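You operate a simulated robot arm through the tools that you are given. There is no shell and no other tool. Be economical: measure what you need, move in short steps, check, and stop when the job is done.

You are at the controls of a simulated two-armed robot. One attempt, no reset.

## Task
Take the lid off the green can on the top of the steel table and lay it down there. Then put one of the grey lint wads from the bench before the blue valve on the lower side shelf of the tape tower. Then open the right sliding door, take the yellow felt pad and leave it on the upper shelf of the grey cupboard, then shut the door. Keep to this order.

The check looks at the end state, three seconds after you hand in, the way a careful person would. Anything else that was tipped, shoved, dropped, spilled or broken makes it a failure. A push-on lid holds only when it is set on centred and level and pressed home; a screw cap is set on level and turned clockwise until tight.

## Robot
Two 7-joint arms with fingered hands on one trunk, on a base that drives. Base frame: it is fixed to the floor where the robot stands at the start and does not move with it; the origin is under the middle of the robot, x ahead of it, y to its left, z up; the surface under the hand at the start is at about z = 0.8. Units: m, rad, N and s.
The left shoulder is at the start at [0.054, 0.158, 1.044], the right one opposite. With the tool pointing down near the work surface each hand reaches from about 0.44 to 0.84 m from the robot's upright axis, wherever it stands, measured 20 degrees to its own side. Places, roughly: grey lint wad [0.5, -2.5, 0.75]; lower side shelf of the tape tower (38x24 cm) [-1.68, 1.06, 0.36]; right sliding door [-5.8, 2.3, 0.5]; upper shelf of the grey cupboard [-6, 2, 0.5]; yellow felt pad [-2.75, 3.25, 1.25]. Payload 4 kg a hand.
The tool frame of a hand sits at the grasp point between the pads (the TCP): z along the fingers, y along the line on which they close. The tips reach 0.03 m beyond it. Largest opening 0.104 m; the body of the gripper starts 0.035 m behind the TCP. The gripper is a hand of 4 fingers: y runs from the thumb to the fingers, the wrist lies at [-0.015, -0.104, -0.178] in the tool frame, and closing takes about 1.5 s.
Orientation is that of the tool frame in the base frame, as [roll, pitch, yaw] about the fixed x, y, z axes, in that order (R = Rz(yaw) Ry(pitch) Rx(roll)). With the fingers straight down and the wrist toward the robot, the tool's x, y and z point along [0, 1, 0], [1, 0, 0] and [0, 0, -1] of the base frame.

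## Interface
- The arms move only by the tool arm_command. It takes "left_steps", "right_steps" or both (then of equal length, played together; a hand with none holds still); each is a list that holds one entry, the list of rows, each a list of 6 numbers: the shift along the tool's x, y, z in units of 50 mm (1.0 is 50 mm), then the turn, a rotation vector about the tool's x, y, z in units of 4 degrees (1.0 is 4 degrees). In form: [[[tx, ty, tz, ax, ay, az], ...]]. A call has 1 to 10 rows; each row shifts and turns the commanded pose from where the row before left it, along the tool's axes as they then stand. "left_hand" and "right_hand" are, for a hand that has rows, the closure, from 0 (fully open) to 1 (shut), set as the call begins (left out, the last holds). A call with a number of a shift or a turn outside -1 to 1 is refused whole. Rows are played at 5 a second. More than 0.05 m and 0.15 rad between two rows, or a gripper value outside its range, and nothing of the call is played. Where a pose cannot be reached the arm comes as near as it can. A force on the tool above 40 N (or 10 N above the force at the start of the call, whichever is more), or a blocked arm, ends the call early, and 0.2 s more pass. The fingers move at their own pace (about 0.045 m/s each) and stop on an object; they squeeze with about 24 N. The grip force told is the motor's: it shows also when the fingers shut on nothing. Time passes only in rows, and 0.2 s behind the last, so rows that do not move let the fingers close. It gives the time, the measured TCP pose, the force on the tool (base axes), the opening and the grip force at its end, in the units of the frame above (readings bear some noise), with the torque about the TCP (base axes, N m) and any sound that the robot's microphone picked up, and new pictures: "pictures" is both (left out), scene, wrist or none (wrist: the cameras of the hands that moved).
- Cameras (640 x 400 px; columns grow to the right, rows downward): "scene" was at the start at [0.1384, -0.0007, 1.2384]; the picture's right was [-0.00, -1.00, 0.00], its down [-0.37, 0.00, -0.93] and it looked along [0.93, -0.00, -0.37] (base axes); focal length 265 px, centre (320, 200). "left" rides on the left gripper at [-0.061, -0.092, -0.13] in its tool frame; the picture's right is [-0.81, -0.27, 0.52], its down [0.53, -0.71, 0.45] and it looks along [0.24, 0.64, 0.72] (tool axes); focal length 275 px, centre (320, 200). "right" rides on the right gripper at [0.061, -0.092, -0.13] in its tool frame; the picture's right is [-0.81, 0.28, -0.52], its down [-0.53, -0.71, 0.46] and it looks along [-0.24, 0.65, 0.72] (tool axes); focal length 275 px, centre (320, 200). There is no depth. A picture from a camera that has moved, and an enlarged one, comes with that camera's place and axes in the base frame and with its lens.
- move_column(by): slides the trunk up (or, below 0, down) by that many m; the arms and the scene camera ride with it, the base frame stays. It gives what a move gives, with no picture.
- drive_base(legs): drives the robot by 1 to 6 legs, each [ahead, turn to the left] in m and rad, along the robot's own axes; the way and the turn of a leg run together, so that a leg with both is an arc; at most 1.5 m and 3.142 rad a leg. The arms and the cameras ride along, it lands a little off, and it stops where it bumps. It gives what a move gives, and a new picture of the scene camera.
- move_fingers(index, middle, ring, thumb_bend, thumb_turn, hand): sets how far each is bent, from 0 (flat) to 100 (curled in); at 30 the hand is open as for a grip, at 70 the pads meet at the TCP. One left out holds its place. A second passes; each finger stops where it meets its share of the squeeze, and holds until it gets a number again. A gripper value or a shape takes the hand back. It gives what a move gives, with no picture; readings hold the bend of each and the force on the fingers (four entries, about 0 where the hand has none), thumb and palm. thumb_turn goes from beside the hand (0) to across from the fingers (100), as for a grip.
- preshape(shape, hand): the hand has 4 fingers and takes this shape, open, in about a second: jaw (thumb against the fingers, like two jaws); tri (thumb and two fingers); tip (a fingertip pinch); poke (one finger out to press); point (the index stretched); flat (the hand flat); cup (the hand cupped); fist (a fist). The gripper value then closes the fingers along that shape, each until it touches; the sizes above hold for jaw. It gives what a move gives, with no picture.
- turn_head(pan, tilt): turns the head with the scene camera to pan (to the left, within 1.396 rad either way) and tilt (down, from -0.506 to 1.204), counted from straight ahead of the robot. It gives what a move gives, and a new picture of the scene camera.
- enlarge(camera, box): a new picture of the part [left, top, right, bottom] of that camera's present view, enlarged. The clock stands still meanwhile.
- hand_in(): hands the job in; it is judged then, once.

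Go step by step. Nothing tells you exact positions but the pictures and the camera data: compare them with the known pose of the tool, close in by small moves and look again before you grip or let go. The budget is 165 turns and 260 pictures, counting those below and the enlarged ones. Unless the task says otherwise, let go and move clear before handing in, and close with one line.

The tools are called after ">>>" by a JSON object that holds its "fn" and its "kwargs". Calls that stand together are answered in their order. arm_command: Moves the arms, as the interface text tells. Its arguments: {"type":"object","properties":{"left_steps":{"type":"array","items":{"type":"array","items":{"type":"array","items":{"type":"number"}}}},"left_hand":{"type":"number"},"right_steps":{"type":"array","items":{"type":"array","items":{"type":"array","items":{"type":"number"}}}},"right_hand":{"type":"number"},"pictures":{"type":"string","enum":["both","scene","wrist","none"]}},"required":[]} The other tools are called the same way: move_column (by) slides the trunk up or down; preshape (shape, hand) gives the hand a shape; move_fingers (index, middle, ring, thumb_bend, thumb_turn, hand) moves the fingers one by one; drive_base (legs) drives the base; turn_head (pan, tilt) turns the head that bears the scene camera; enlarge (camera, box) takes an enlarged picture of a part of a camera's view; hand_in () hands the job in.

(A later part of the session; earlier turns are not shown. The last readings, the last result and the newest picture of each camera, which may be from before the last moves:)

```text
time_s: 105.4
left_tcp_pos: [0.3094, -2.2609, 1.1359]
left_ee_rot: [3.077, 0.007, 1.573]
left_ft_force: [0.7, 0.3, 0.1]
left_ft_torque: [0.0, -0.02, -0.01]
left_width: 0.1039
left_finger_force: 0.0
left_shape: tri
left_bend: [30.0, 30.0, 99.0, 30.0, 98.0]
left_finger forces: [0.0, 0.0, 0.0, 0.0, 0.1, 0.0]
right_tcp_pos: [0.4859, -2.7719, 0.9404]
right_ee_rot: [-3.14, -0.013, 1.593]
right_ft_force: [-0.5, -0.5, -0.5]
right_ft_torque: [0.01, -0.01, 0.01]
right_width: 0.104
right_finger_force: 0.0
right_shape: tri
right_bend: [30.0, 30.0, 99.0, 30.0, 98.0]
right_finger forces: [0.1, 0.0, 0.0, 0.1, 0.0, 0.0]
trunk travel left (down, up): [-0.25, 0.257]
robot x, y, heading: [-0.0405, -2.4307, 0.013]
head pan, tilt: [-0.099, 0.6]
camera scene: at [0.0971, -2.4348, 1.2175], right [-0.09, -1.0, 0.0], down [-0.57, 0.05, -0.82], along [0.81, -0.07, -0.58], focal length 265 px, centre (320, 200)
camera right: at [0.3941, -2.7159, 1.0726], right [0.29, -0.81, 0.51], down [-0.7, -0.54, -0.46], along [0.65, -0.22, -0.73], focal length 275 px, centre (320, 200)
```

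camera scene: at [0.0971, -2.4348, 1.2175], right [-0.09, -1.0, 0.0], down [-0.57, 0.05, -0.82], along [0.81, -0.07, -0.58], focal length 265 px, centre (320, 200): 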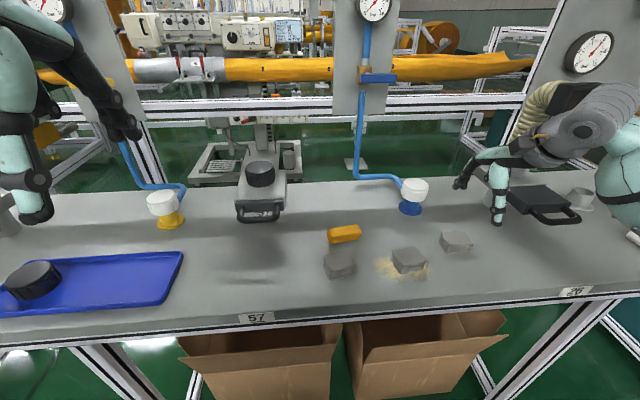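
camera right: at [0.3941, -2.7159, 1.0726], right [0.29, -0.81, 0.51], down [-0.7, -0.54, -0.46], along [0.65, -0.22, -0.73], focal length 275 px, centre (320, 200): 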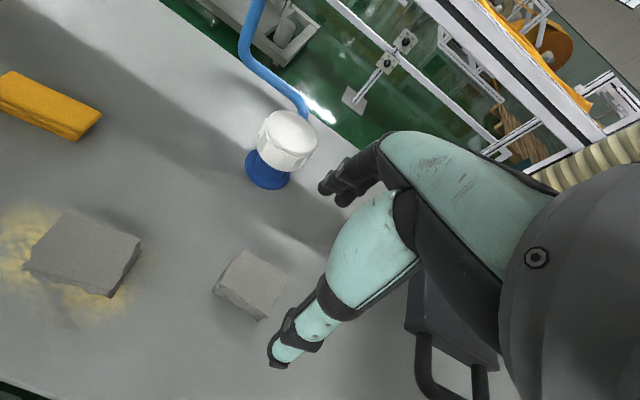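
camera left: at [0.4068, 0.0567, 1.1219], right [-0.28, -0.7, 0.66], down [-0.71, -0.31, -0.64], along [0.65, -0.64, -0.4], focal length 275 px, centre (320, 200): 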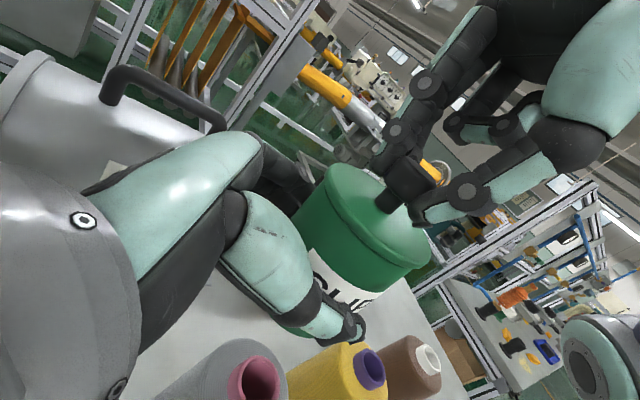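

Wad C is at about (0.498, -2.770). I'll descend onto it.

>>> {"fn": "arm_command", "kwargs": {"right_steps": [[[0.04, 0.24, 0.4, 0, 0, 0], [0, 0, 0.6, 0, 0, 0], [0, 0, 0.6, 0, 0, 0], [0, 0, 0.4, 0, 0, 0], [0, 0, 0, 0, 0, 0]]]}}

```text
time_s: 106.6
left_tcp_pos: [0.3084, -2.2614, 1.1355]
left_ee_rot: [3.078, 0.009, 1.574]
left_ft_force: [0.5, 0.5, -0.2]
left_ft_torque: [0.05, -0.01, -0.04]
left_width: 0.1042
left_finger_force: 0.0
left_shape: tri
left_bend: [30.0, 30.0, 99.0, 30.0, 98.0]
left_finger forces: [0.0, 0.0, 0.0, 0.1, 0.0, 0.0]
right_tcp_pos: [0.5002, -2.7673, 0.8407]
right_ee_rot: [3.141, -0.013, 1.591]
right_ft_force: [-0.5, 0.0, -0.3]
right_ft_torque: [-0.01, -0.01, -0.03]
right_width: 0.1041
right_finger_force: 0.0
right_shape: tri
right_bend: [30.0, 30.0, 99.0, 30.0, 98.0]
right_finger forces: [0.1, 0.0, 0.0, 0.0, 0.0, 0.0]
trunk travel left (down, up): [-0.25, 0.257]
robot x, y, heading: [-0.0352, -2.4279, 0.006]
head pan, tilt: [-0.099, 0.6]
camera scene: at [0.0974, -2.4349, 1.2175], right [-0.09, -1.0, 0.0], down [-0.57, 0.05, -0.82], along [0.81, -0.07, -0.58], focal length 265 px, centre (320, 200)
camera right: at [0.4073, -2.7107, 0.9725], right [0.29, -0.81, 0.51], down [-0.7, -0.54, -0.46], along [0.65, -0.22, -0.73], focal length 275 px, centre (320, 200)
```

scene: 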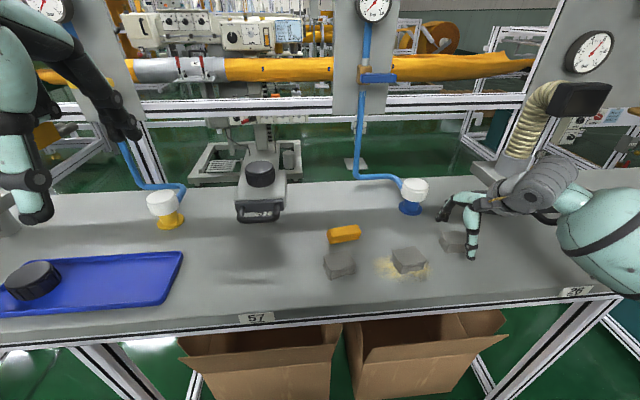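
right: 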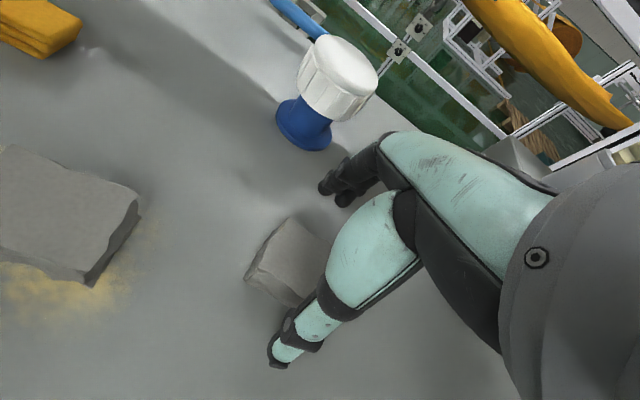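

>>> {"fn": "arm_command", "kwargs": {"right_steps": [[[0.06, -0.04, 0.2, 0, 0, 0], [0, 0, 0.16, 0, 0, 0], [0, 0, 0, 0, 0, 0]]], "pictures": "none"}}

>>> {"fn": "arm_command", "kwargs": {"right_steps": [[[0, 0, 0, 0, 0, 0], [0, 0, 0, 0, 0, 0], [0, 0, 0, 0, 0, 0], [0, 0, 0, 0, 0, 0], [0, 0, 0, 0, 0, 0], [0, 0, 0, 0, 0, 0], [0, 0, 0, 0, 0, 0], [0, 0, 0, 0, 0, 0]]], "right_hand": 1}}

```text
time_s: 107.4
left_tcp_pos: [0.3072, -2.2606, 1.1381]
left_ee_rot: [3.073, 0.01, 1.572]
left_ft_force: [-0.5, 0.1, -0.3]
left_ft_torque: [-0.01, -0.02, 0.02]
left_width: 0.1038
left_finger_force: 0.0
left_shape: tri
left_bend: [30.0, 30.0, 99.0, 30.0, 98.0]
left_finger forces: [0.0, 0.0, 0.1, 0.0, 0.0, 0.1]
right_tcp_pos: [0.497, -2.7641, 0.828]
right_ee_rot: [3.131, -0.013, 1.591]
right_ft_force: [-4.2, -1.8, 26.9]
right_ft_torque: [-0.25, -1.32, -0.1]
right_width: 0.102
right_finger_force: 0.1
right_shape: tri
right_bend: [30.0, 30.0, 99.0, 30.0, 98.0]
right_finger forces: [0.2, 24.2, 0.1, 0.0, 2.2, 0.0]
trunk travel left (down, up): [-0.25, 0.257]
robot x, y, heading: [-0.0343, -2.4264, 0.01]
head pan, tilt: [-0.099, 0.6]
```

```text
time_s: 107.9
left_tcp_pos: [0.2952, -2.2656, 1.1402]
left_ee_rot: [3.062, 0.014, 1.565]
left_ft_force: [0.2, -0.2, -0.3]
left_ft_torque: [0.0, 0.0, 0.04]
left_width: 0.104
left_finger_force: 0.1
left_shape: tri
left_bend: [30.0, 30.0, 99.0, 30.0, 98.0]
left_finger forces: [0.0, 0.0, 0.0, 0.1, 0.0, 0.0]
right_tcp_pos: [0.4885, -2.7645, 0.834]
right_ee_rot: [3.118, -0.016, 1.595]
right_ft_force: [0.3, 1.0, 2.1]
right_ft_torque: [-0.01, -0.03, 0.04]
right_width: 0.0387
right_finger_force: 24.2
right_shape: tri
right_bend: [74.0, 51.0, 100.0, 72.0, 100.0]
right_finger forces: [10.3, 12.8, 0.1, 0.1, 22.8, 0.0]
trunk travel left (down, up): [-0.25, 0.257]
robot x, y, heading: [-0.0378, -2.4289, 0.009]
head pan, tilt: [-0.099, 0.6]
stopped in row 2 (right hand): the force on the tool passed its limit at 45 N (the readings are from after the stop); the commanded pose is now the measured one
camera scene: at [0.0967, -2.4359, 1.2172], right [-0.09, -1.0, 0.0], down [-0.57, 0.05, -0.82], along [0.81, -0.07, -0.58], focal length 265 px, centre (320, 200)
camera right: at [0.3927, -2.7084, 0.9633], right [0.28, -0.81, 0.51], down [-0.69, -0.54, -0.48], along [0.67, -0.22, -0.71], focal length 275 px, centre (320, 200)
```

scene: 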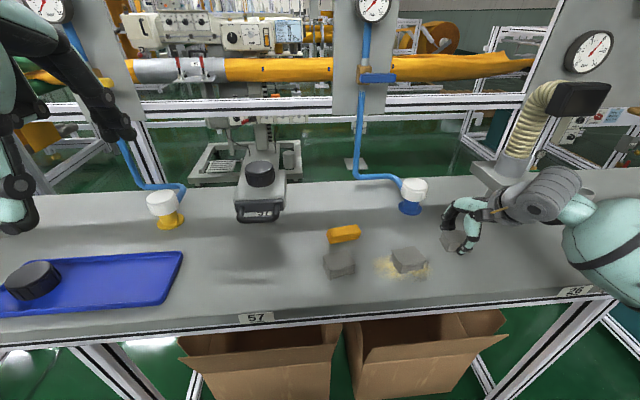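
right: 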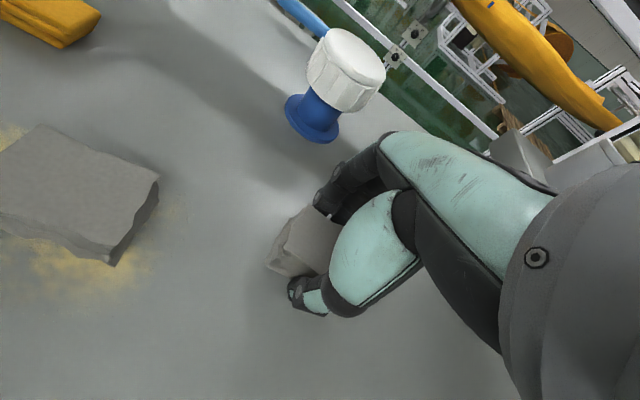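

The fingertips touched the bench, and the wad is now gripped (39 mm). I'll lift gently and look.

>>> {"fn": "arm_command", "kwargs": {"right_steps": [[[0, 0, -0.2, 0, 0, 0], [0, 0, -0.5, 0, 0, 0], [0, 0, -0.7, 0, 0, 0], [0, 0, -0.7, 0, 0, 0], [0, 0, -0.7, 0, 0, 0], [0, 0, 0, 0, 0, 0]]]}}

```text
time_s: 109.3
left_tcp_pos: [0.2976, -2.2651, 1.1386]
left_ee_rot: [3.062, 0.016, 1.566]
left_ft_force: [-0.1, -0.1, -0.2]
left_ft_torque: [-0.03, 0.04, 0.0]
left_width: 0.1042
left_finger_force: 0.0
left_shape: tri
left_bend: [30.0, 30.0, 99.0, 30.0, 98.0]
left_finger forces: [0.0, 0.0, 0.1, 0.1, 0.0, 0.0]
right_tcp_pos: [0.4872, -2.7682, 0.9736]
right_ee_rot: [3.12, -0.016, 1.591]
right_ft_force: [0.3, -0.3, -0.3]
right_ft_torque: [0.03, 0.0, 0.02]
right_width: 0.0385
right_finger_force: 23.8
right_shape: tri
right_bend: [74.0, 52.0, 100.0, 72.0, 100.0]
right_finger forces: [10.4, 12.1, 0.0, 0.0, 22.5, 0.0]
trunk travel left (down, up): [-0.25, 0.257]
robot x, y, heading: [-0.0346, -2.4278, 0.01]
head pan, tilt: [-0.099, 0.6]
camera scene: at [0.0975, -2.4354, 1.2174], right [-0.09, -1.0, 0.0], down [-0.57, 0.05, -0.82], along [0.81, -0.07, -0.58], focal length 265 px, centre (320, 200)
camera right: at [0.392, -2.7113, 1.1044], right [0.28, -0.81, 0.51], down [-0.69, -0.54, -0.48], along [0.66, -0.22, -0.71], focal length 275 px, centre (320, 200)
```

scene: 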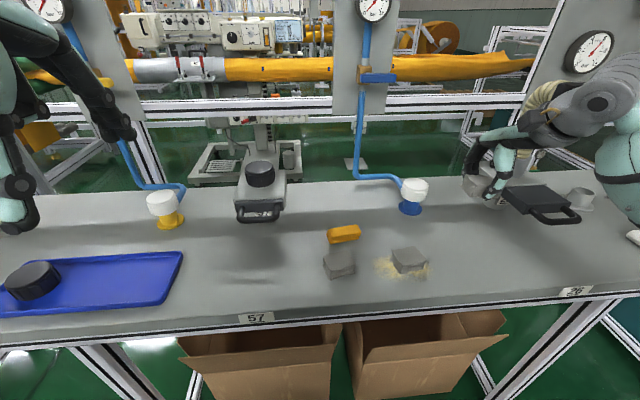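
right: 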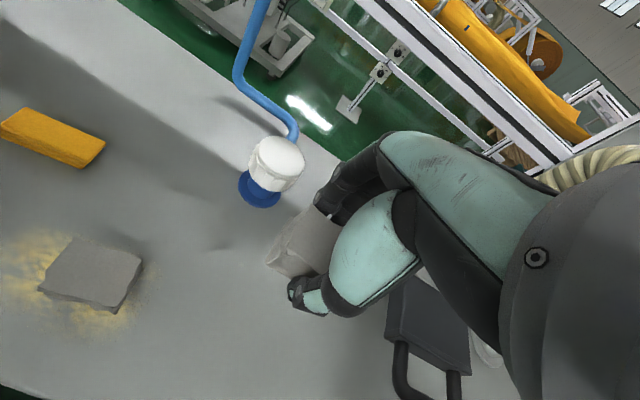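

The wad is held. I'll retract the hand, back off and drive back north to look for the tape tower.

>>> {"fn": "arm_command", "kwargs": {"right_steps": [[[0.3, -0.2, -0.6, 0, 0, 0], [0.4, -0.3, -0.6, 0, 0, 0], [0.5, -0.3, -0.6, 0, 0, 0], [0.5, -0.3, -0.6, 0, 0, 0], [0.5, -0.3, 0, 0, 0, 0], [0, 0, 0, 0, 0, 0]]], "pictures": "none"}}

>>> {"fn": "drive_base", "kwargs": {"legs": [[-0.28, 0], [0, 1.571], [1.5, 0], [0.4, 0]]}}

>>> {"fn": "turn_head", "kwargs": {"pan": 0.9, "tilt": 0.3}}

```text
time_s: 110.7
left_tcp_pos: [0.2978, -2.2636, 1.1395]
left_ee_rot: [3.064, 0.017, 1.566]
left_ft_force: [0.7, 0.0, 0.5]
left_ft_torque: [0.01, 0.02, 0.02]
left_width: 0.1042
left_finger_force: 0.2
left_shape: tri
left_bend: [30.0, 30.0, 99.0, 30.0, 98.0]
left_finger forces: [0.0, 0.1, 0.0, 0.1, 0.0, 0.0]
right_tcp_pos: [0.4145, -2.6632, 1.0931]
right_ee_rot: [3.121, -0.016, 1.591]
right_ft_force: [0.2, -0.7, -0.7]
right_ft_torque: [0.01, -0.02, 0.05]
right_width: 0.0383
right_finger_force: 23.5
right_shape: tri
right_bend: [74.0, 52.0, 100.0, 72.0, 100.0]
right_finger forces: [10.3, 12.0, 0.0, 0.1, 22.4, 0.0]
trunk travel left (down, up): [-0.25, 0.257]
robot x, y, heading: [-0.0323, -2.4257, 0.009]
head pan, tilt: [-0.099, 0.6]
```

```text
time_s: 126.7
left_tcp_pos: [-0.4904, -0.2077, 1.1392]
left_ee_rot: [3.063, 0.008, -3.136]
left_ft_force: [0.0, 0.8, 0.7]
left_ft_torque: [-0.01, 0.02, -0.02]
left_width: 0.1041
left_finger_force: 0.0
left_shape: tri
left_bend: [30.0, 30.0, 99.0, 30.0, 98.0]
left_finger forces: [0.0, 0.0, 0.0, 0.1, 0.0, 0.1]
right_tcp_pos: [-0.0891, -0.0898, 1.092]
right_ee_rot: [3.12, -0.013, -3.122]
right_ft_force: [-1.0, -0.6, -0.9]
right_ft_torque: [0.0, 0.01, -0.03]
right_width: 0.0382
right_finger_force: 24.2
right_shape: tri
right_bend: [74.0, 52.0, 100.0, 72.0, 100.0]
right_finger forces: [10.3, 11.8, 0.0, 0.1, 22.1, 0.1]
trunk travel left (down, up): [-0.25, 0.257]
robot x, y, heading: [-0.3272, -0.5407, 1.58]
head pan, tilt: [-0.099, 0.6]
camera scene: at [-0.3186, -0.4068, 1.2174], right [1.0, -0.09, 0.0], down [-0.05, -0.57, -0.82], along [0.07, 0.81, -0.58], focal length 265 px, centre (320, 200)
```

scene: 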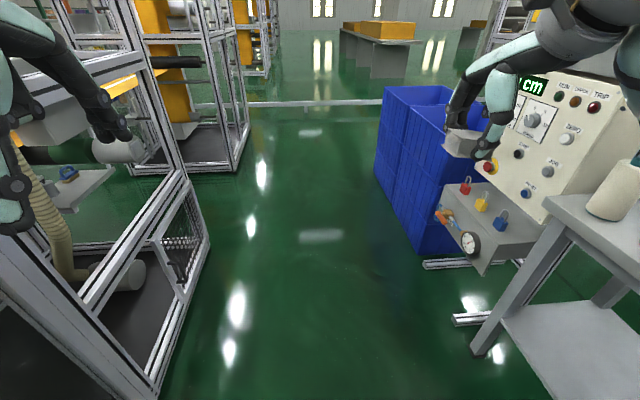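

```text
time_s: 128.0
left_tcp_pos: [-0.4896, -0.2215, 1.1432]
left_ee_rot: [3.051, 0.005, -3.134]
left_ft_force: [-0.3, -0.3, -0.4]
left_ft_torque: [-0.05, 0.06, -0.03]
left_width: 0.1038
left_finger_force: 0.0
left_shape: tri
left_bend: [30.0, 30.0, 99.0, 30.0, 97.0]
left_finger forces: [0.0, 0.1, 0.0, 0.0, 0.0, 0.0]
right_tcp_pos: [-0.0891, -0.1045, 1.0994]
right_ee_rot: [3.106, -0.014, -3.121]
right_ft_force: [0.0, -1.6, 0.5]
right_ft_torque: [-0.05, -0.03, 0.0]
right_width: 0.038
right_finger_force: 24.1
right_shape: tri
right_bend: [74.0, 52.0, 100.0, 72.0, 100.0]
right_finger forces: [10.4, 12.2, 0.0, 0.0, 22.5, 0.1]
trunk travel left (down, up): [-0.25, 0.257]
robot x, y, heading: [-0.3291, -0.5401, 1.578]
head pan, tilt: [0.901, 0.3]
camera scene: at [-0.4001, -0.4383, 1.2453], right [0.61, 0.79, -0.01], down [0.23, -0.19, -0.95], along [-0.75, 0.58, -0.3], focal length 265 px, centre (320, 200)
```

scene: 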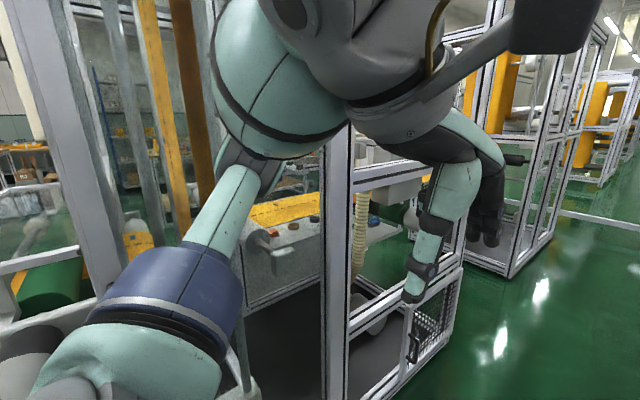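

An aisle runs north with frames on the left. I'll drive forward 1.2 m and look left into the gap where the tower should be.

>>> {"fn": "drive_base", "kwargs": {"legs": [[1.2, 0]]}}

>>> {"fn": "turn_head", "kwargs": {"pan": 0.5, "tilt": 0.4}}

```text
time_s: 134.4
left_tcp_pos: [-0.4967, 0.9771, 1.1435]
left_ee_rot: [3.052, 0.005, 3.14]
left_ft_force: [0.6, 1.0, -0.1]
left_ft_torque: [0.0, -0.03, -0.05]
left_width: 0.104
left_finger_force: 0.1
left_shape: tri
left_bend: [30.0, 30.0, 99.0, 30.0, 97.0]
left_finger forces: [0.1, 0.1, 0.0, 0.0, 0.0, 0.0]
right_tcp_pos: [-0.0931, 1.0913, 1.0979]
right_ee_rot: [3.107, -0.015, -3.129]
right_ft_force: [0.1, -0.3, -0.2]
right_ft_torque: [-0.02, 0.01, -0.02]
right_width: 0.0376
right_finger_force: 23.9
right_shape: tri
right_bend: [74.0, 52.0, 100.0, 72.0, 100.0]
right_finger forces: [10.6, 12.1, 0.0, 0.1, 22.4, 0.1]
trunk travel left (down, up): [-0.25, 0.257]
robot x, y, heading: [-0.3339, 0.655, 1.573]
head pan, tilt: [0.901, 0.3]
camera scene: at [-0.4076, 0.7597, 1.2453], right [0.62, 0.79, -0.01], down [0.23, -0.2, -0.95], along [-0.75, 0.59, -0.3], focal length 265 px, centre (320, 200)
```

scene: 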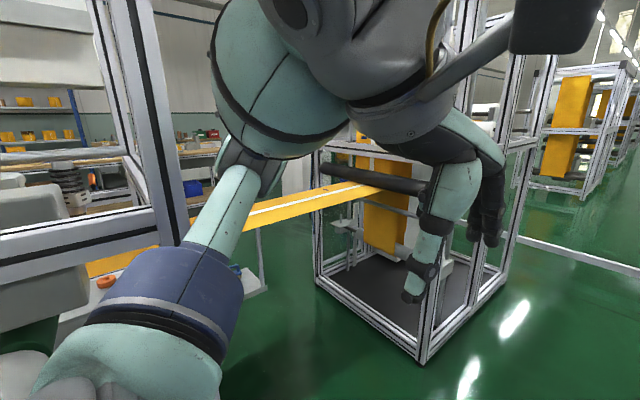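

```text
time_s: 135.3
left_tcp_pos: [-0.4965, 0.9628, 1.1467]
left_ee_rot: [3.039, 0.005, -3.141]
left_ft_force: [-0.8, -0.3, 0.2]
left_ft_torque: [0.02, 0.02, 0.0]
left_width: 0.1036
left_finger_force: 0.1
left_shape: tri
left_bend: [30.0, 30.0, 99.0, 30.0, 97.0]
left_finger forces: [0.1, 0.0, 0.1, 0.1, 0.1, 0.0]
right_tcp_pos: [-0.0944, 1.0776, 1.1049]
right_ee_rot: [3.09, -0.019, -3.127]
right_ft_force: [-0.5, -0.3, 0.2]
right_ft_torque: [0.01, 0.01, -0.02]
right_width: 0.038
right_finger_force: 24.3
right_shape: tri
right_bend: [74.0, 52.0, 100.0, 72.0, 100.0]
right_finger forces: [10.6, 12.0, 0.1, 0.0, 22.5, 0.1]
trunk travel left (down, up): [-0.25, 0.257]
robot x, y, heading: [-0.3317, 0.6549, 1.572]
head pan, tilt: [0.499, 0.4]
camera scene: at [-0.3789, 0.7821, 1.2358], right [0.88, 0.48, -0.01], down [0.19, -0.35, -0.92], along [-0.44, 0.8, -0.4], focal length 265 px, centre (320, 200)
```

scene: 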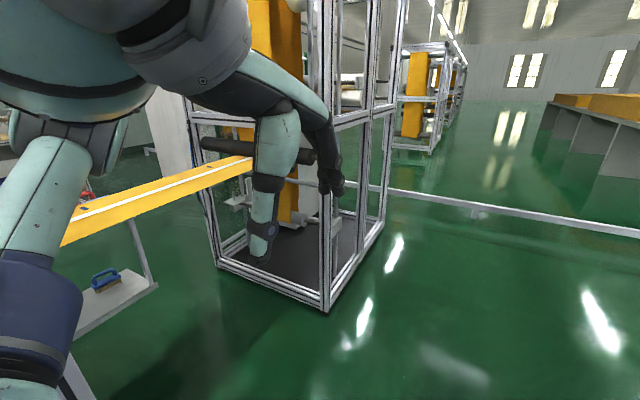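

The low shelf with a blue brush is visible at about (-1.66, 1.12, 0.36), in the gap beneath a yellow tape band. I'll move up, turn to face it and look.

>>> {"fn": "drive_base", "kwargs": {"legs": [[0.55, 0], [0, 1.571]]}}

>>> {"fn": "turn_head", "kwargs": {"pan": 0.0, "tilt": 0.45}}

```text
time_s: 143.0
left_tcp_pos: [-0.6443, 1.0369, 1.1472]
left_ee_rot: [3.039, 0.003, -1.568]
left_ft_force: [-0.1, 0.4, -0.6]
left_ft_torque: [0.0, 0.01, 0.05]
left_width: 0.1037
left_finger_force: 0.0
left_shape: tri
left_bend: [30.0, 30.0, 99.0, 30.0, 97.0]
left_finger forces: [0.0, 0.0, 0.0, 0.0, 0.0, 0.0]
right_tcp_pos: [-0.759, 1.4405, 1.1044]
right_ee_rot: [3.093, -0.011, -1.557]
right_ft_force: [0.4, 0.2, 0.2]
right_ft_torque: [-0.02, 0.0, -0.01]
right_width: 0.0374
right_finger_force: 23.6
right_shape: tri
right_bend: [74.0, 52.0, 100.0, 73.0, 100.0]
right_finger forces: [10.2, 11.6, 0.0, 0.1, 21.7, 0.1]
trunk travel left (down, up): [-0.25, 0.257]
robot x, y, heading: [-0.3344, 1.2088, -3.133]
head pan, tilt: [0.499, 0.4]
camera scene: at [-0.4666, 1.1669, 1.2358], right [-0.48, 0.87, -0.01], down [0.35, 0.19, -0.92], along [-0.8, -0.45, -0.4], focal length 265 px, centre (320, 200)
```

scene: 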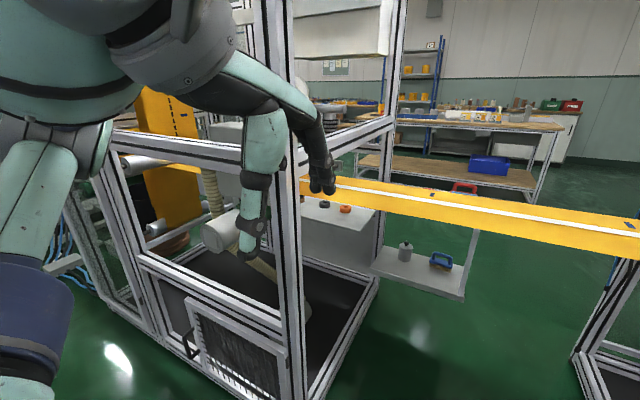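

```text
time_s: 144.0
left_tcp_pos: [-0.6309, 1.0377, 1.1507]
left_ee_rot: [3.025, 0.002, -1.57]
left_ft_force: [-0.2, 0.2, -0.4]
left_ft_torque: [0.0, 0.0, 0.02]
left_width: 0.1041
left_finger_force: 0.0
left_shape: tri
left_bend: [30.0, 30.0, 99.0, 30.0, 97.0]
left_finger forces: [0.1, 0.0, 0.1, 0.0, 0.1, 0.0]
right_tcp_pos: [-0.7466, 1.4421, 1.1078]
right_ee_rot: [3.08, -0.011, -1.558]
right_ft_force: [0.7, -0.1, -0.1]
right_ft_torque: [-0.03, 0.03, 0.02]
right_width: 0.0376
right_finger_force: 24.5
right_shape: tri
right_bend: [74.0, 52.0, 100.0, 73.0, 100.0]
right_finger forces: [10.3, 11.9, 0.0, 0.1, 22.3, 0.1]
trunk travel left (down, up): [-0.25, 0.257]
robot x, y, heading: [-0.3385, 1.2136, -3.137]
head pan, tilt: [0.0, 0.45]
camera scene: at [-0.4774, 1.2118, 1.231], right [-0.01, 1.0, 0.0], down [0.45, 0.0, -0.89], along [-0.89, -0.01, -0.45], focal length 265 px, centre (320, 200)
```

scene: 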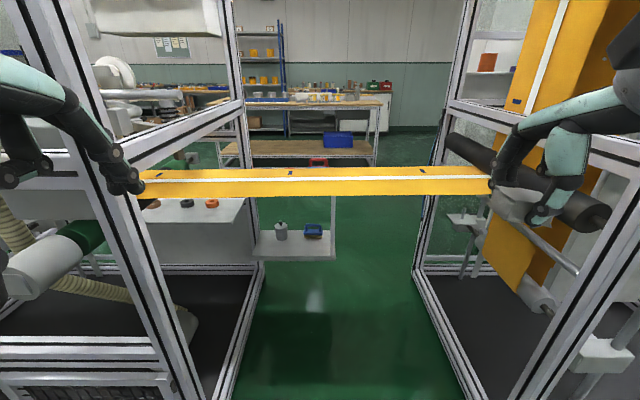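

I take the target shelf to be the low one on the left frame, from x -1.55 to -1.79 and y 0.87 to 1.27 at z 0.36. The cup and brush are at its back, so its front right is free. A yellow tape band crosses at about x -1.37, z 0.87. I'll lower the trunk fully and bring both hands low so they pass under it.

>>> {"fn": "move_column", "kwargs": {"by": -0.25}}

>>> {"fn": "arm_command", "kwargs": {"right_steps": [[[0.3, 0, 0.7, 0.7, 0, 0], [0.3, 0, 0.8, 0, 0, 0], [0.3, 0, 0.8, 0, 0, 0], [0.3, 0, 0.8, 0, 0, 0], [0.2, 0, 0.8, 0, 0, 0], [0, 0, 0.8, 0, 0, 0], [0, 0, 0.5, 0, 0, 0]]], "left_steps": [[[0, 0.3, 0.6, 0.9, 0, 0], [0, 0.3, 0.7, 0.9, 0, 0], [0, 0.3, 0.7, 0, 0, 0], [0, 0, 0.7, 0, 0, 0], [0, 0, 0.7, 0, 0, 0], [0, 0, 0.7, 0, 0, 0], [0, 0, 0.6, 0, 0, 0]]], "pictures": "scene"}}

```text
time_s: 146.6
left_tcp_pos: [-0.6314, 1.0376, 0.9018]
left_ee_rot: [3.026, 0.004, -1.568]
left_ft_force: [0.4, -0.5, -0.1]
left_ft_torque: [-0.02, 0.02, -0.04]
left_width: 0.1041
left_finger_force: 0.1
left_shape: tri
left_bend: [30.0, 30.0, 99.0, 30.0, 97.0]
left_finger forces: [0.0, 0.0, 0.1, 0.0, 0.0, 0.0]
right_tcp_pos: [-0.7474, 1.4395, 0.8591]
right_ee_rot: [3.082, -0.012, -1.557]
right_ft_force: [-0.2, -0.6, 0.2]
right_ft_torque: [0.01, 0.03, 0.03]
right_width: 0.0379
right_finger_force: 24.7
right_shape: tri
right_bend: [74.0, 52.0, 100.0, 73.0, 100.0]
right_finger forces: [10.3, 11.8, 0.0, 0.1, 22.2, 0.1]
trunk travel left (down, up): [0.0, 0.507]
robot x, y, heading: [-0.3408, 1.2137, -3.136]
head pan, tilt: [0.0, 0.45]
```

```text
time_s: 148.2
left_tcp_pos: [-0.7266, 1.0476, 0.6951]
left_ee_rot: [-3.13, 0.004, -1.567]
left_ft_force: [0.2, 0.2, 0.8]
left_ft_torque: [0.03, 0.01, 0.01]
left_width: 0.1041
left_finger_force: 0.1
left_shape: tri
left_bend: [30.0, 30.0, 99.0, 30.0, 97.0]
left_finger forces: [0.0, 0.1, 0.0, 0.1, 0.0, 0.0]
left hand out of reach, approached as far as the arm can: row 4, 5, 6, 7
right_tcp_pos: [-0.7491, 1.3668, 0.5996]
right_ee_rot: [3.131, -0.012, -1.555]
right_ft_force: [0.4, -0.3, -0.4]
right_ft_torque: [0.0, 0.03, 0.02]
right_width: 0.0376
right_finger_force: 24.0
right_shape: tri
right_bend: [74.0, 52.0, 100.0, 73.0, 100.0]
right_finger forces: [10.1, 11.6, 0.0, 0.0, 21.7, 0.0]
trunk travel left (down, up): [0.0, 0.507]
robot x, y, heading: [-0.3373, 1.2142, -3.136]
head pan, tilt: [0.0, 0.45]
camera scene: at [-0.4743, 1.2113, 0.9816], right [-0.01, 1.0, 0.0], down [0.45, 0.0, -0.89], along [-0.89, -0.01, -0.45], focal length 265 px, centre (320, 200)
```

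scene: 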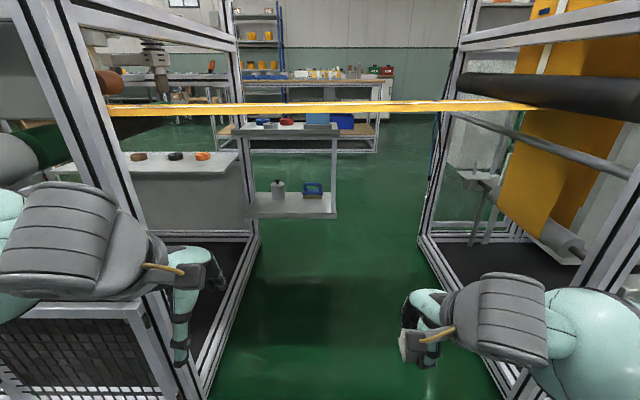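

The view is clear: the lower shelf is at z ≈ 0.355, the upper shelf at ≈ 0.75, and the tape band lies from x ≈ -1.21 to -1.45 at z ≈ 0.87. I'll raise the left hand well above the tape, keep the right low, and drive part of the way in.

>>> {"fn": "arm_command", "kwargs": {"left_steps": [[[0, -0.4, -0.8, 0, 0, 0], [0, -0.4, -0.8, 0, 0, 0], [0, -0.4, -0.8, 0, 0, 0], [0, -0.4, -0.8, 0, 0, 0], [0, -0.2, -0.8, 0, 0, 0], [0, 0, -0.8, 0, 0, 0], [0, 0, -0.8, 0, 0, 0], [0, 0, -0.8, 0, 0, 0], [0, 0, -0.4, 0, 0, 0]]], "right_steps": [[[0.2, 0.3, 0.2, 0, 0, 0], [0.2, 0.4, 0.4, 0, 0, 0], [0.2, 0.4, 0.4, 0, 0, 0], [0.2, 0.4, 0.4, 0, 0, 0], [0.2, 0.4, 0.4, 0, 0, 0], [0, 0, 0, 0, 0, 0], [0, 0, 0, 0, 0, 0], [0, 0, 0, 0, 0, 0], [0, 0, 0, 0, 0, 0]]], "pictures": "none"}}

>>> {"fn": "drive_base", "kwargs": {"legs": [[0, -0.16], [0.35, 0], [0, 0.16]]}}

```text
time_s: 150.2
left_tcp_pos: [-0.6424, 1.0491, 1.0374]
left_ee_rot: [-3.131, 0.003, -1.57]
left_ft_force: [0.1, 0.4, 0.2]
left_ft_torque: [0.01, 0.01, 0.01]
left_width: 0.1038
left_finger_force: 0.1
left_shape: tri
left_bend: [30.0, 30.0, 99.0, 30.0, 97.0]
left_finger forces: [0.0, 0.0, 0.1, 0.1, 0.0, 0.0]
right_tcp_pos: [-0.8451, 1.313, 0.5139]
right_ee_rot: [3.131, -0.012, -1.555]
right_ft_force: [0.1, 0.1, 1.1]
right_ft_torque: [-0.01, -0.01, 0.03]
right_width: 0.0378
right_finger_force: 24.0
right_shape: tri
right_bend: [74.0, 52.0, 100.0, 73.0, 100.0]
right_finger forces: [10.1, 11.6, 0.0, 0.0, 21.6, 0.0]
trunk travel left (down, up): [0.0, 0.507]
robot x, y, heading: [-0.3377, 1.2115, -3.136]
head pan, tilt: [0.0, 0.45]
```

```text
time_s: 152.9
left_tcp_pos: [-0.9154, 1.1354, 1.0622]
left_ee_rot: [3.066, 0.015, -1.72]
left_ft_force: [0.6, 0.2, 0.1]
left_ft_torque: [-0.06, -0.02, 0.0]
left_width: 0.104
left_finger_force: 0.0
left_shape: tri
left_bend: [30.0, 30.0, 99.0, 30.0, 97.0]
left_finger forces: [0.1, 0.0, 0.0, 0.0, 0.0, 0.0]
right_tcp_pos: [-1.1003, 1.4348, 0.5243]
right_ee_rot: [3.115, -0.016, -1.712]
right_ft_force: [0.2, -0.5, 0.9]
right_ft_torque: [0.02, 0.02, -0.02]
right_width: 0.0375
right_finger_force: 24.3
right_shape: tri
right_bend: [74.0, 52.0, 100.0, 73.0, 100.0]
right_finger forces: [10.4, 11.7, 0.1, 0.0, 22.0, 0.0]
trunk travel left (down, up): [0.0, 0.507]
robot x, y, heading: [-0.6216, 1.2564, 3.001]
head pan, tilt: [0.0, 0.45]
stopped in leg 2: the robot was blocked; the commanded pose is now the measured one
camera scene: at [-0.7033, 1.2707, 0.9892], right [0.14, 0.99, 0.0], down [0.39, -0.06, -0.92], along [-0.91, 0.13, -0.4], focal length 265 px, centre (320, 200)
```

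scene: 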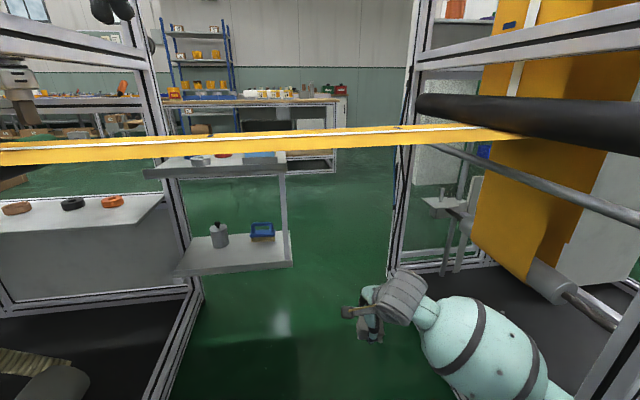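

The robot was blocked at x ≈ -0.62. I'll look left and right to see what it touches.

>>> {"fn": "turn_head", "kwargs": {"pan": 0.9, "tilt": 0.5}}

>>> {"fn": "turn_head", "kwargs": {"pan": -0.9, "tilt": 0.5}}

```text
time_s: 154.1
left_tcp_pos: [-0.9158, 1.1366, 1.0615]
left_ee_rot: [3.067, 0.012, -1.718]
left_ft_force: [0.1, 0.2, -0.6]
left_ft_torque: [0.03, -0.04, -0.02]
left_width: 0.1038
left_finger_force: 0.0
left_shape: tri
left_bend: [30.0, 30.0, 99.0, 30.0, 97.0]
left_finger forces: [0.0, 0.0, 0.1, 0.0, 0.0, 0.0]
right_tcp_pos: [-1.1014, 1.4354, 0.5225]
right_ee_rot: [3.113, -0.016, -1.713]
right_ft_force: [0.0, -1.0, -0.6]
right_ft_torque: [0.03, -0.02, -0.04]
right_width: 0.0375
right_finger_force: 24.2
right_shape: tri
right_bend: [74.0, 52.0, 100.0, 73.0, 100.0]
right_finger forces: [10.3, 11.7, 0.0, 0.1, 21.9, 0.1]
trunk travel left (down, up): [0.0, 0.507]
robot x, y, heading: [-0.6242, 1.2568, 3.0]
head pan, tilt: [0.901, 0.499]
camera scene: at [-0.6786, 1.1948, 0.9824], right [-0.69, 0.73, 0.03], down [0.31, 0.33, -0.89], along [-0.66, -0.6, -0.45], focal length 265 px, centre (320, 200)
```

scene: 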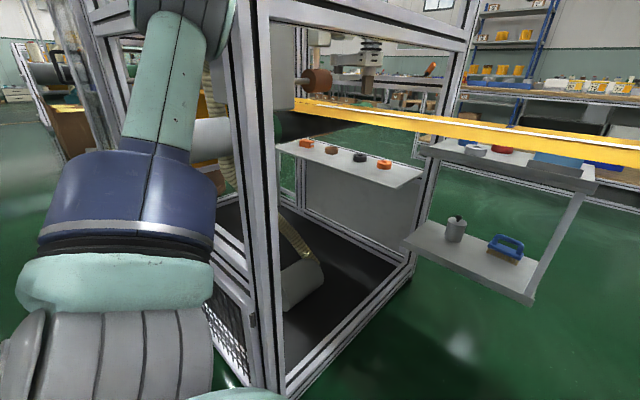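

```text
time_s: 155.9
left_tcp_pos: [-0.9167, 1.1367, 1.0599]
left_ee_rot: [3.071, 0.013, -1.72]
left_ft_force: [-0.1, -0.3, 1.3]
left_ft_torque: [0.0, 0.0, -0.02]
left_width: 0.1039
left_finger_force: 0.1
left_shape: tri
left_bend: [30.0, 30.0, 99.0, 30.0, 97.0]
left_finger forces: [0.0, 0.1, 0.0, 0.0, 0.0, 0.1]
right_tcp_pos: [-1.1001, 1.4346, 0.5235]
right_ee_rot: [3.111, -0.018, -1.711]
right_ft_force: [0.5, 0.3, -0.1]
right_ft_torque: [-0.03, 0.05, 0.0]
right_width: 0.0376
right_finger_force: 24.3
right_shape: tri
right_bend: [74.0, 52.0, 100.0, 73.0, 100.0]
right_finger forces: [10.2, 11.7, 0.1, 0.0, 22.0, 0.0]
trunk travel left (down, up): [0.0, 0.507]
robot x, y, heading: [-0.6254, 1.256, 2.995]
head pan, tilt: [-0.901, 0.499]
camera scene: at [-0.6574, 1.3361, 0.9818], right [0.86, 0.5, -0.04], down [0.2, -0.41, -0.89], along [-0.46, 0.76, -0.46], focal length 265 px, centre (320, 200)
```

scene: 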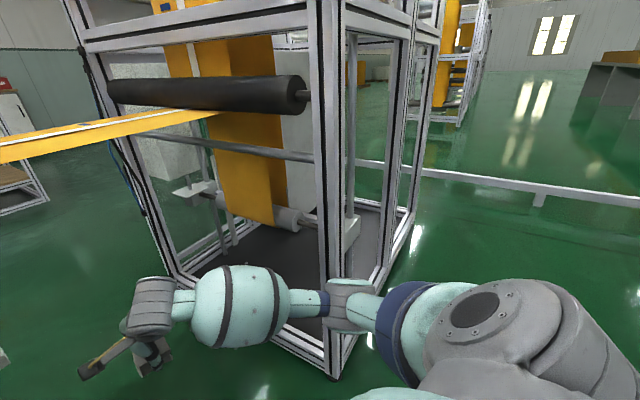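

The left upper arm touches the left frame's post at about (-0.98, 0.77). I'll back off, shift toward the tower and come in turned about 35° left, so that the right hand faces the shelf and the left elbow stays outside.

>>> {"fn": "drive_base", "kwargs": {"legs": [[-0.13, 0], [0, -0.2], [0.27, 0], [0, 0.9]]}}

>>> {"fn": "turn_head", "kwargs": {"pan": -0.3, "tilt": 0.45}}

```text
time_s: 159.5
left_tcp_pos: [-1.0571, 1.2633, 1.0509]
left_ee_rot: [3.103, 0.017, -1.915]
left_ft_force: [-1.1, -0.1, -0.7]
left_ft_torque: [-0.03, -0.01, 0.05]
left_width: 0.1039
left_finger_force: 0.1
left_shape: tri
left_bend: [30.0, 30.0, 99.0, 30.0, 97.0]
left_finger forces: [0.1, 0.0, 0.0, 0.1, 0.0, 0.0]
right_tcp_pos: [-1.1607, 1.5908, 0.5064]
right_ee_rot: [-3.138, -0.008, -1.909]
right_ft_force: [0.1, -0.3, -0.9]
right_ft_torque: [-0.03, 0.01, 0.0]
right_width: 0.0374
right_finger_force: 23.6
right_shape: tri
right_bend: [74.0, 52.0, 100.0, 73.0, 100.0]
right_finger forces: [10.2, 11.6, 0.0, 0.0, 21.7, 0.0]
trunk travel left (down, up): [0.0, 0.507]
robot x, y, heading: [-0.7302, 1.3234, 2.797]
head pan, tilt: [-0.901, 0.499]
stopped in leg 3: the robot was blocked; the commanded pose is now the measured one
camera scene: at [-0.7992, 1.4231, 0.9777], right [0.95, 0.32, 0.01], down [0.16, -0.46, -0.87], along [-0.27, 0.83, -0.49], focal length 265 px, centre (320, 200)
```

scene: 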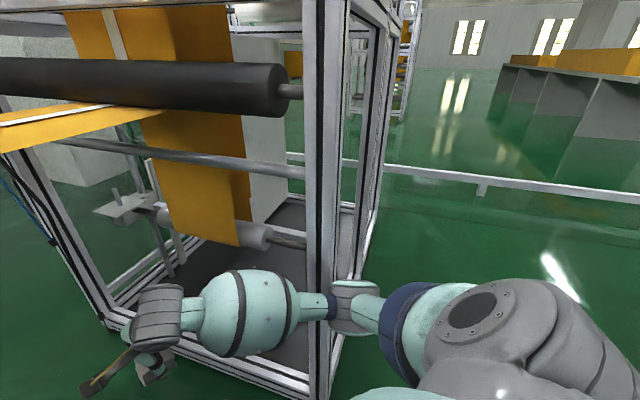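

```text
time_s: 160.5
left_tcp_pos: [-1.0576, 1.263, 1.0501]
left_ee_rot: [3.104, 0.014, -1.914]
left_ft_force: [-0.3, -0.8, 0.0]
left_ft_torque: [0.0, 0.03, 0.0]
left_width: 0.1038
left_finger_force: 0.1
left_shape: tri
left_bend: [30.0, 30.0, 99.0, 30.0, 97.0]
left_finger forces: [0.0, 0.0, 0.1, 0.0, 0.0, 0.0]
right_tcp_pos: [-1.1612, 1.59, 0.508]
right_ee_rot: [-3.14, -0.01, -1.911]
right_ft_force: [-0.6, 0.0, -0.3]
right_ft_torque: [0.02, 0.02, -0.01]
right_width: 0.0376
right_finger_force: 24.3
right_shape: tri
right_bend: [74.0, 52.0, 100.0, 73.0, 100.0]
right_finger forces: [10.2, 11.6, 0.0, 0.1, 21.8, 0.1]
trunk travel left (down, up): [0.0, 0.507]
robot x, y, heading: [-0.73, 1.3239, 2.797]
head pan, tilt: [-0.3, 0.45]
camera scene: at [-0.8434, 1.3925, 0.9819], right [0.6, 0.8, 0.0], down [0.36, -0.27, -0.9], along [-0.71, 0.54, -0.45], focal length 265 px, centre (320, 200)
```

scene: 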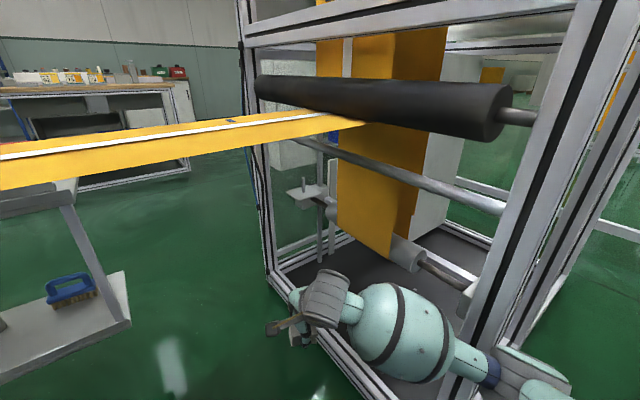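

Now the right elbow rests on the tower post. I'll back off 0.1 m, turn left there and drive in diagonally.

>>> {"fn": "drive_base", "kwargs": {"legs": [[-0.1, 0], [0, 0.835], [0.27, 0]]}}

>>> {"fn": "turn_head", "kwargs": {"pan": -0.45, "tilt": 0.55}}

```text
time_s: 165.6
left_tcp_pos: [-0.9381, 0.9311, 1.0464]
left_ee_rot: [3.115, 0.017, -1.059]
left_ft_force: [0.2, 0.5, -0.4]
left_ft_torque: [0.03, -0.02, -0.02]
left_width: 0.1038
left_finger_force: 0.1
left_shape: tri
left_bend: [30.0, 30.0, 99.0, 30.0, 97.0]
left_finger forces: [0.0, 0.0, 0.0, 0.0, 0.1, 0.0]
right_tcp_pos: [-1.2478, 1.0682, 0.5014]
right_ee_rot: [-3.126, -0.01, -1.051]
right_ft_force: [0.0, -0.2, -0.9]
right_ft_torque: [0.04, 0.0, -0.01]
right_width: 0.0375
right_finger_force: 24.2
right_shape: tri
right_bend: [74.0, 52.0, 100.0, 73.0, 100.0]
right_finger forces: [10.0, 12.1, 0.0, 0.0, 22.1, 0.0]
trunk travel left (down, up): [0.0, 0.507]
robot x, y, heading: [-0.7635, 1.2274, -2.501]
head pan, tilt: [-0.3, 0.45]
stopped in leg 3: the robot was blocked; the commanded pose is now the measured one
camera scene: at [-0.8862, 1.1718, 0.9815], right [-0.33, 0.94, 0.0], down [0.42, 0.15, -0.89], along [-0.84, -0.3, -0.45], focal length 265 px, centre (320, 200)
```

scene: 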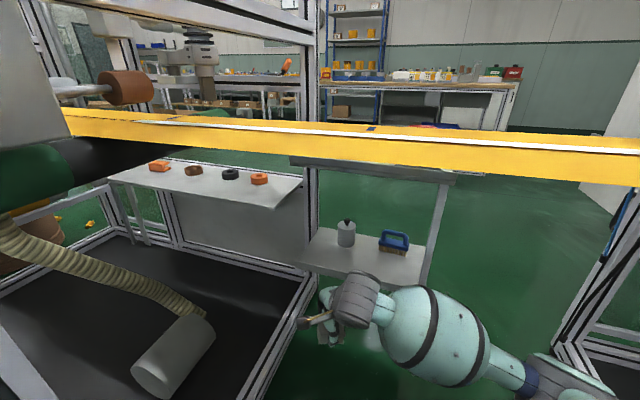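

```text
time_s: 166.3
left_tcp_pos: [-0.9318, 0.9343, 1.0479]
left_ee_rot: [3.106, 0.016, -1.059]
left_ft_force: [-0.4, -0.6, -0.1]
left_ft_torque: [-0.02, 0.0, -0.02]
left_width: 0.1037
left_finger_force: 0.0
left_shape: tri
left_bend: [30.0, 30.0, 99.0, 30.0, 97.0]
left_finger forces: [0.0, 0.0, 0.0, 0.1, 0.1, 0.0]
right_tcp_pos: [-1.2448, 1.0709, 0.5049]
right_ee_rot: [-3.133, -0.011, -1.049]
right_ft_force: [-0.2, -0.8, -0.7]
right_ft_torque: [-0.02, 0.05, -0.02]
right_width: 0.0372
right_finger_force: 24.5
right_shape: tri
right_bend: [74.0, 52.0, 100.0, 73.0, 100.0]
right_finger forces: [10.0, 12.0, 0.1, 0.1, 22.1, 0.0]
trunk travel left (down, up): [0.0, 0.507]
robot x, y, heading: [-0.7624, 1.2333, -2.503]
head pan, tilt: [-0.45, 0.55]
camera scene: at [-0.8862, 1.1855, 0.9728], right [-0.19, 0.98, 0.01], down [0.52, 0.1, -0.85], along [-0.83, -0.16, -0.53], focal length 265 px, centre (320, 200)
```

scene: 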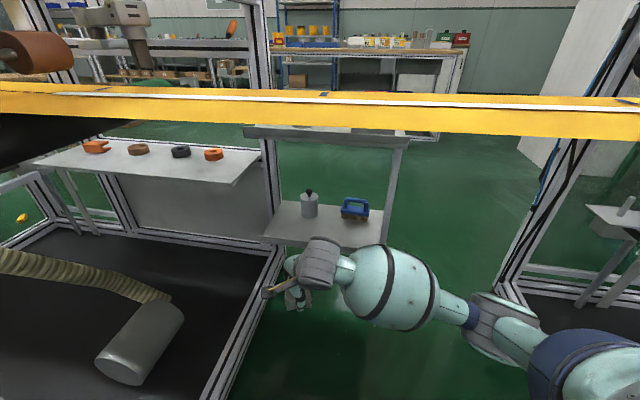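

>>> {"fn": "turn_head", "kwargs": {"pan": 0.6, "tilt": 0.4}}

```text
time_s: 167.6
left_tcp_pos: [-0.9324, 0.9341, 1.0485]
left_ee_rot: [3.108, 0.017, -1.057]
left_ft_force: [-0.4, 0.1, 1.3]
left_ft_torque: [-0.01, 0.03, -0.05]
left_width: 0.1038
left_finger_force: 0.1
left_shape: tri
left_bend: [30.0, 30.0, 99.0, 30.0, 97.0]
left_finger forces: [0.0, 0.1, 0.1, 0.0, 0.0, 0.0]
right_tcp_pos: [-1.2456, 1.0685, 0.5037]
right_ee_rot: [-3.134, -0.01, -1.05]
right_ft_force: [0.3, -0.7, 0.1]
right_ft_torque: [0.0, -0.02, -0.02]
right_width: 0.0375
right_finger_force: 23.8
right_shape: tri
right_bend: [74.0, 52.0, 100.0, 73.0, 100.0]
right_finger forces: [10.0, 12.0, 0.0, 0.0, 22.1, 0.1]
trunk travel left (down, up): [0.0, 0.507]
robot x, y, heading: [-0.7653, 1.2253, -2.499]
head pan, tilt: [0.6, 0.4]
camera scene: at [-0.8281, 1.1147, 0.9866], right [-0.95, 0.33, -0.01], down [0.14, 0.37, -0.92], along [-0.3, -0.87, -0.4], focal length 265 px, centre (320, 200)
```

scene: 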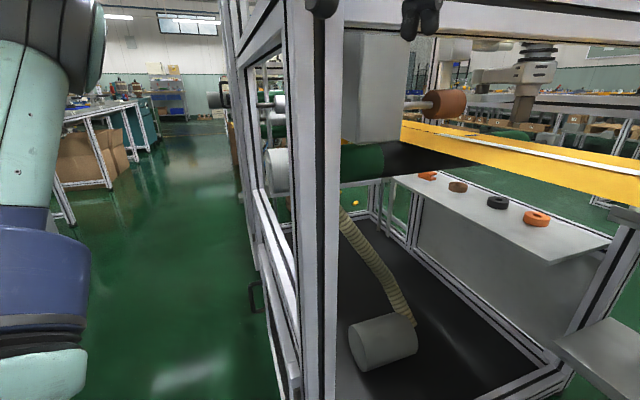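

The left hand's thumb is touching the left frame's post. I'll move the left hand up and toward the middle, then creep 0.1 m closer.

>>> {"fn": "arm_command", "kwargs": {"left_steps": [[[-0.4, -0.2, -0.3, 0, 0, 0], [-0.5, 0, -0.5, 0, 0, 0], [-0.5, 0, -0.5, 0, 0, 0], [-0.3, 0, -0.5, 0, 0, 0], [0, 0, 0, 0, 0, 0]]], "pictures": "none"}}

>>> {"fn": "drive_base", "kwargs": {"legs": [[0, -0.1], [0.1, 0]]}}

>>> {"fn": "turn_head", "kwargs": {"pan": -0.5, "tilt": 0.55}}

```text
time_s: 168.8
left_tcp_pos: [-0.9634, 1.0149, 1.1377]
left_ee_rot: [3.106, 0.015, -1.055]
left_ft_force: [-0.8, -0.4, 0.0]
left_ft_torque: [0.0, 0.02, 0.02]
left_width: 0.1038
left_finger_force: 0.1
left_shape: tri
left_bend: [30.0, 30.0, 99.0, 30.0, 97.0]
left_finger forces: [0.1, 0.0, 0.0, 0.1, 0.0, 0.0]
right_tcp_pos: [-1.2463, 1.068, 0.5041]
right_ee_rot: [-3.132, -0.01, -1.051]
right_ft_force: [-0.8, 0.3, 0.3]
right_ft_torque: [0.02, 0.0, 0.0]
right_width: 0.0374
right_finger_force: 23.8
right_shape: tri
right_bend: [74.0, 52.0, 100.0, 73.0, 100.0]
right_finger forces: [10.0, 12.0, 0.0, 0.0, 22.1, 0.1]
trunk travel left (down, up): [0.0, 0.507]
robot x, y, heading: [-0.762, 1.2271, -2.503]
head pan, tilt: [0.6, 0.4]
```

```text
time_s: 169.5
left_tcp_pos: [-0.9395, 1.0324, 1.1463]
left_ee_rot: [3.08, 0.013, -1.06]
left_ft_force: [-0.5, -0.4, 0.4]
left_ft_torque: [-0.05, 0.02, 0.03]
left_width: 0.1038
left_finger_force: 0.1
left_shape: tri
left_bend: [30.0, 30.0, 99.0, 30.0, 97.0]
left_finger forces: [0.1, 0.0, 0.1, 0.0, 0.0, 0.1]
right_tcp_pos: [-1.2358, 1.0785, 0.518]
right_ee_rot: [3.121, -0.015, -1.051]
right_ft_force: [0.2, 0.4, 0.7]
right_ft_torque: [-0.01, 0.0, -0.01]
right_width: 0.0373
right_finger_force: 24.0
right_shape: tri
right_bend: [74.0, 52.0, 100.0, 73.0, 100.0]
right_finger forces: [10.1, 11.9, 0.1, 0.1, 22.0, 0.1]
trunk travel left (down, up): [0.0, 0.507]
robot x, y, heading: [-0.7649, 1.2264, -2.498]
head pan, tilt: [0.6, 0.4]
stopped in leg 1: the robot was blocked; the commanded pose is now the measured one
camera scene: at [-0.8268, 1.1159, 0.9869], right [-0.95, 0.33, -0.01], down [0.13, 0.37, -0.92], along [-0.3, -0.87, -0.4], focal length 265 px, centre (320, 200)
```

scene: 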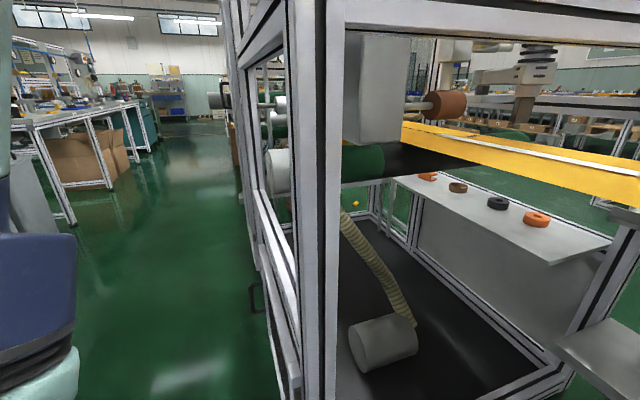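

```text
time_s: 170.9
left_tcp_pos: [-0.9428, 1.0305, 1.1465]
left_ee_rot: [3.082, 0.013, -1.058]
left_ft_force: [-0.3, 1.0, -0.6]
left_ft_torque: [-0.03, 0.01, -0.01]
left_width: 0.1038
left_finger_force: 0.1
left_shape: tri
left_bend: [30.0, 30.0, 99.0, 30.0, 97.0]
left_finger forces: [0.1, 0.0, 0.0, 0.0, 0.0, 0.0]
right_tcp_pos: [-1.2359, 1.0766, 0.5157]
right_ee_rot: [3.127, -0.014, -1.052]
right_ft_force: [-0.5, -0.1, -0.7]
right_ft_torque: [0.0, 0.02, 0.01]
right_width: 0.037
right_finger_force: 24.0
right_shape: tri
right_bend: [74.0, 52.0, 100.0, 73.0, 100.0]
right_finger forces: [10.2, 11.8, 0.0, 0.0, 22.0, 0.0]
trunk travel left (down, up): [0.0, 0.507]
robot x, y, heading: [-0.7611, 1.223, -2.503]
head pan, tilt: [-0.499, 0.55]
camera scene: at [-0.8874, 1.1895, 0.9728], right [-0.14, 0.99, 0.01], down [0.53, 0.08, -0.85], along [-0.84, -0.12, -0.53], focal length 265 px, centre (320, 200)
```

scene: 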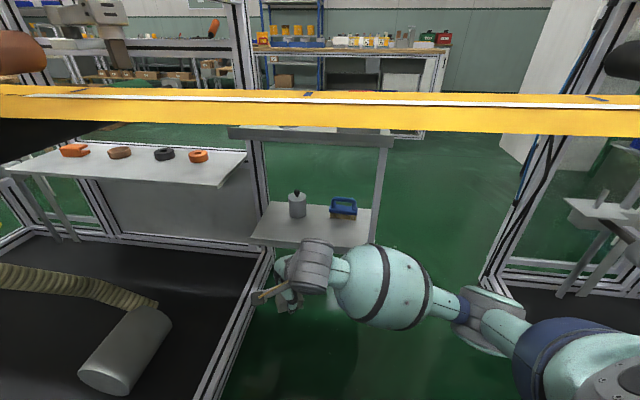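

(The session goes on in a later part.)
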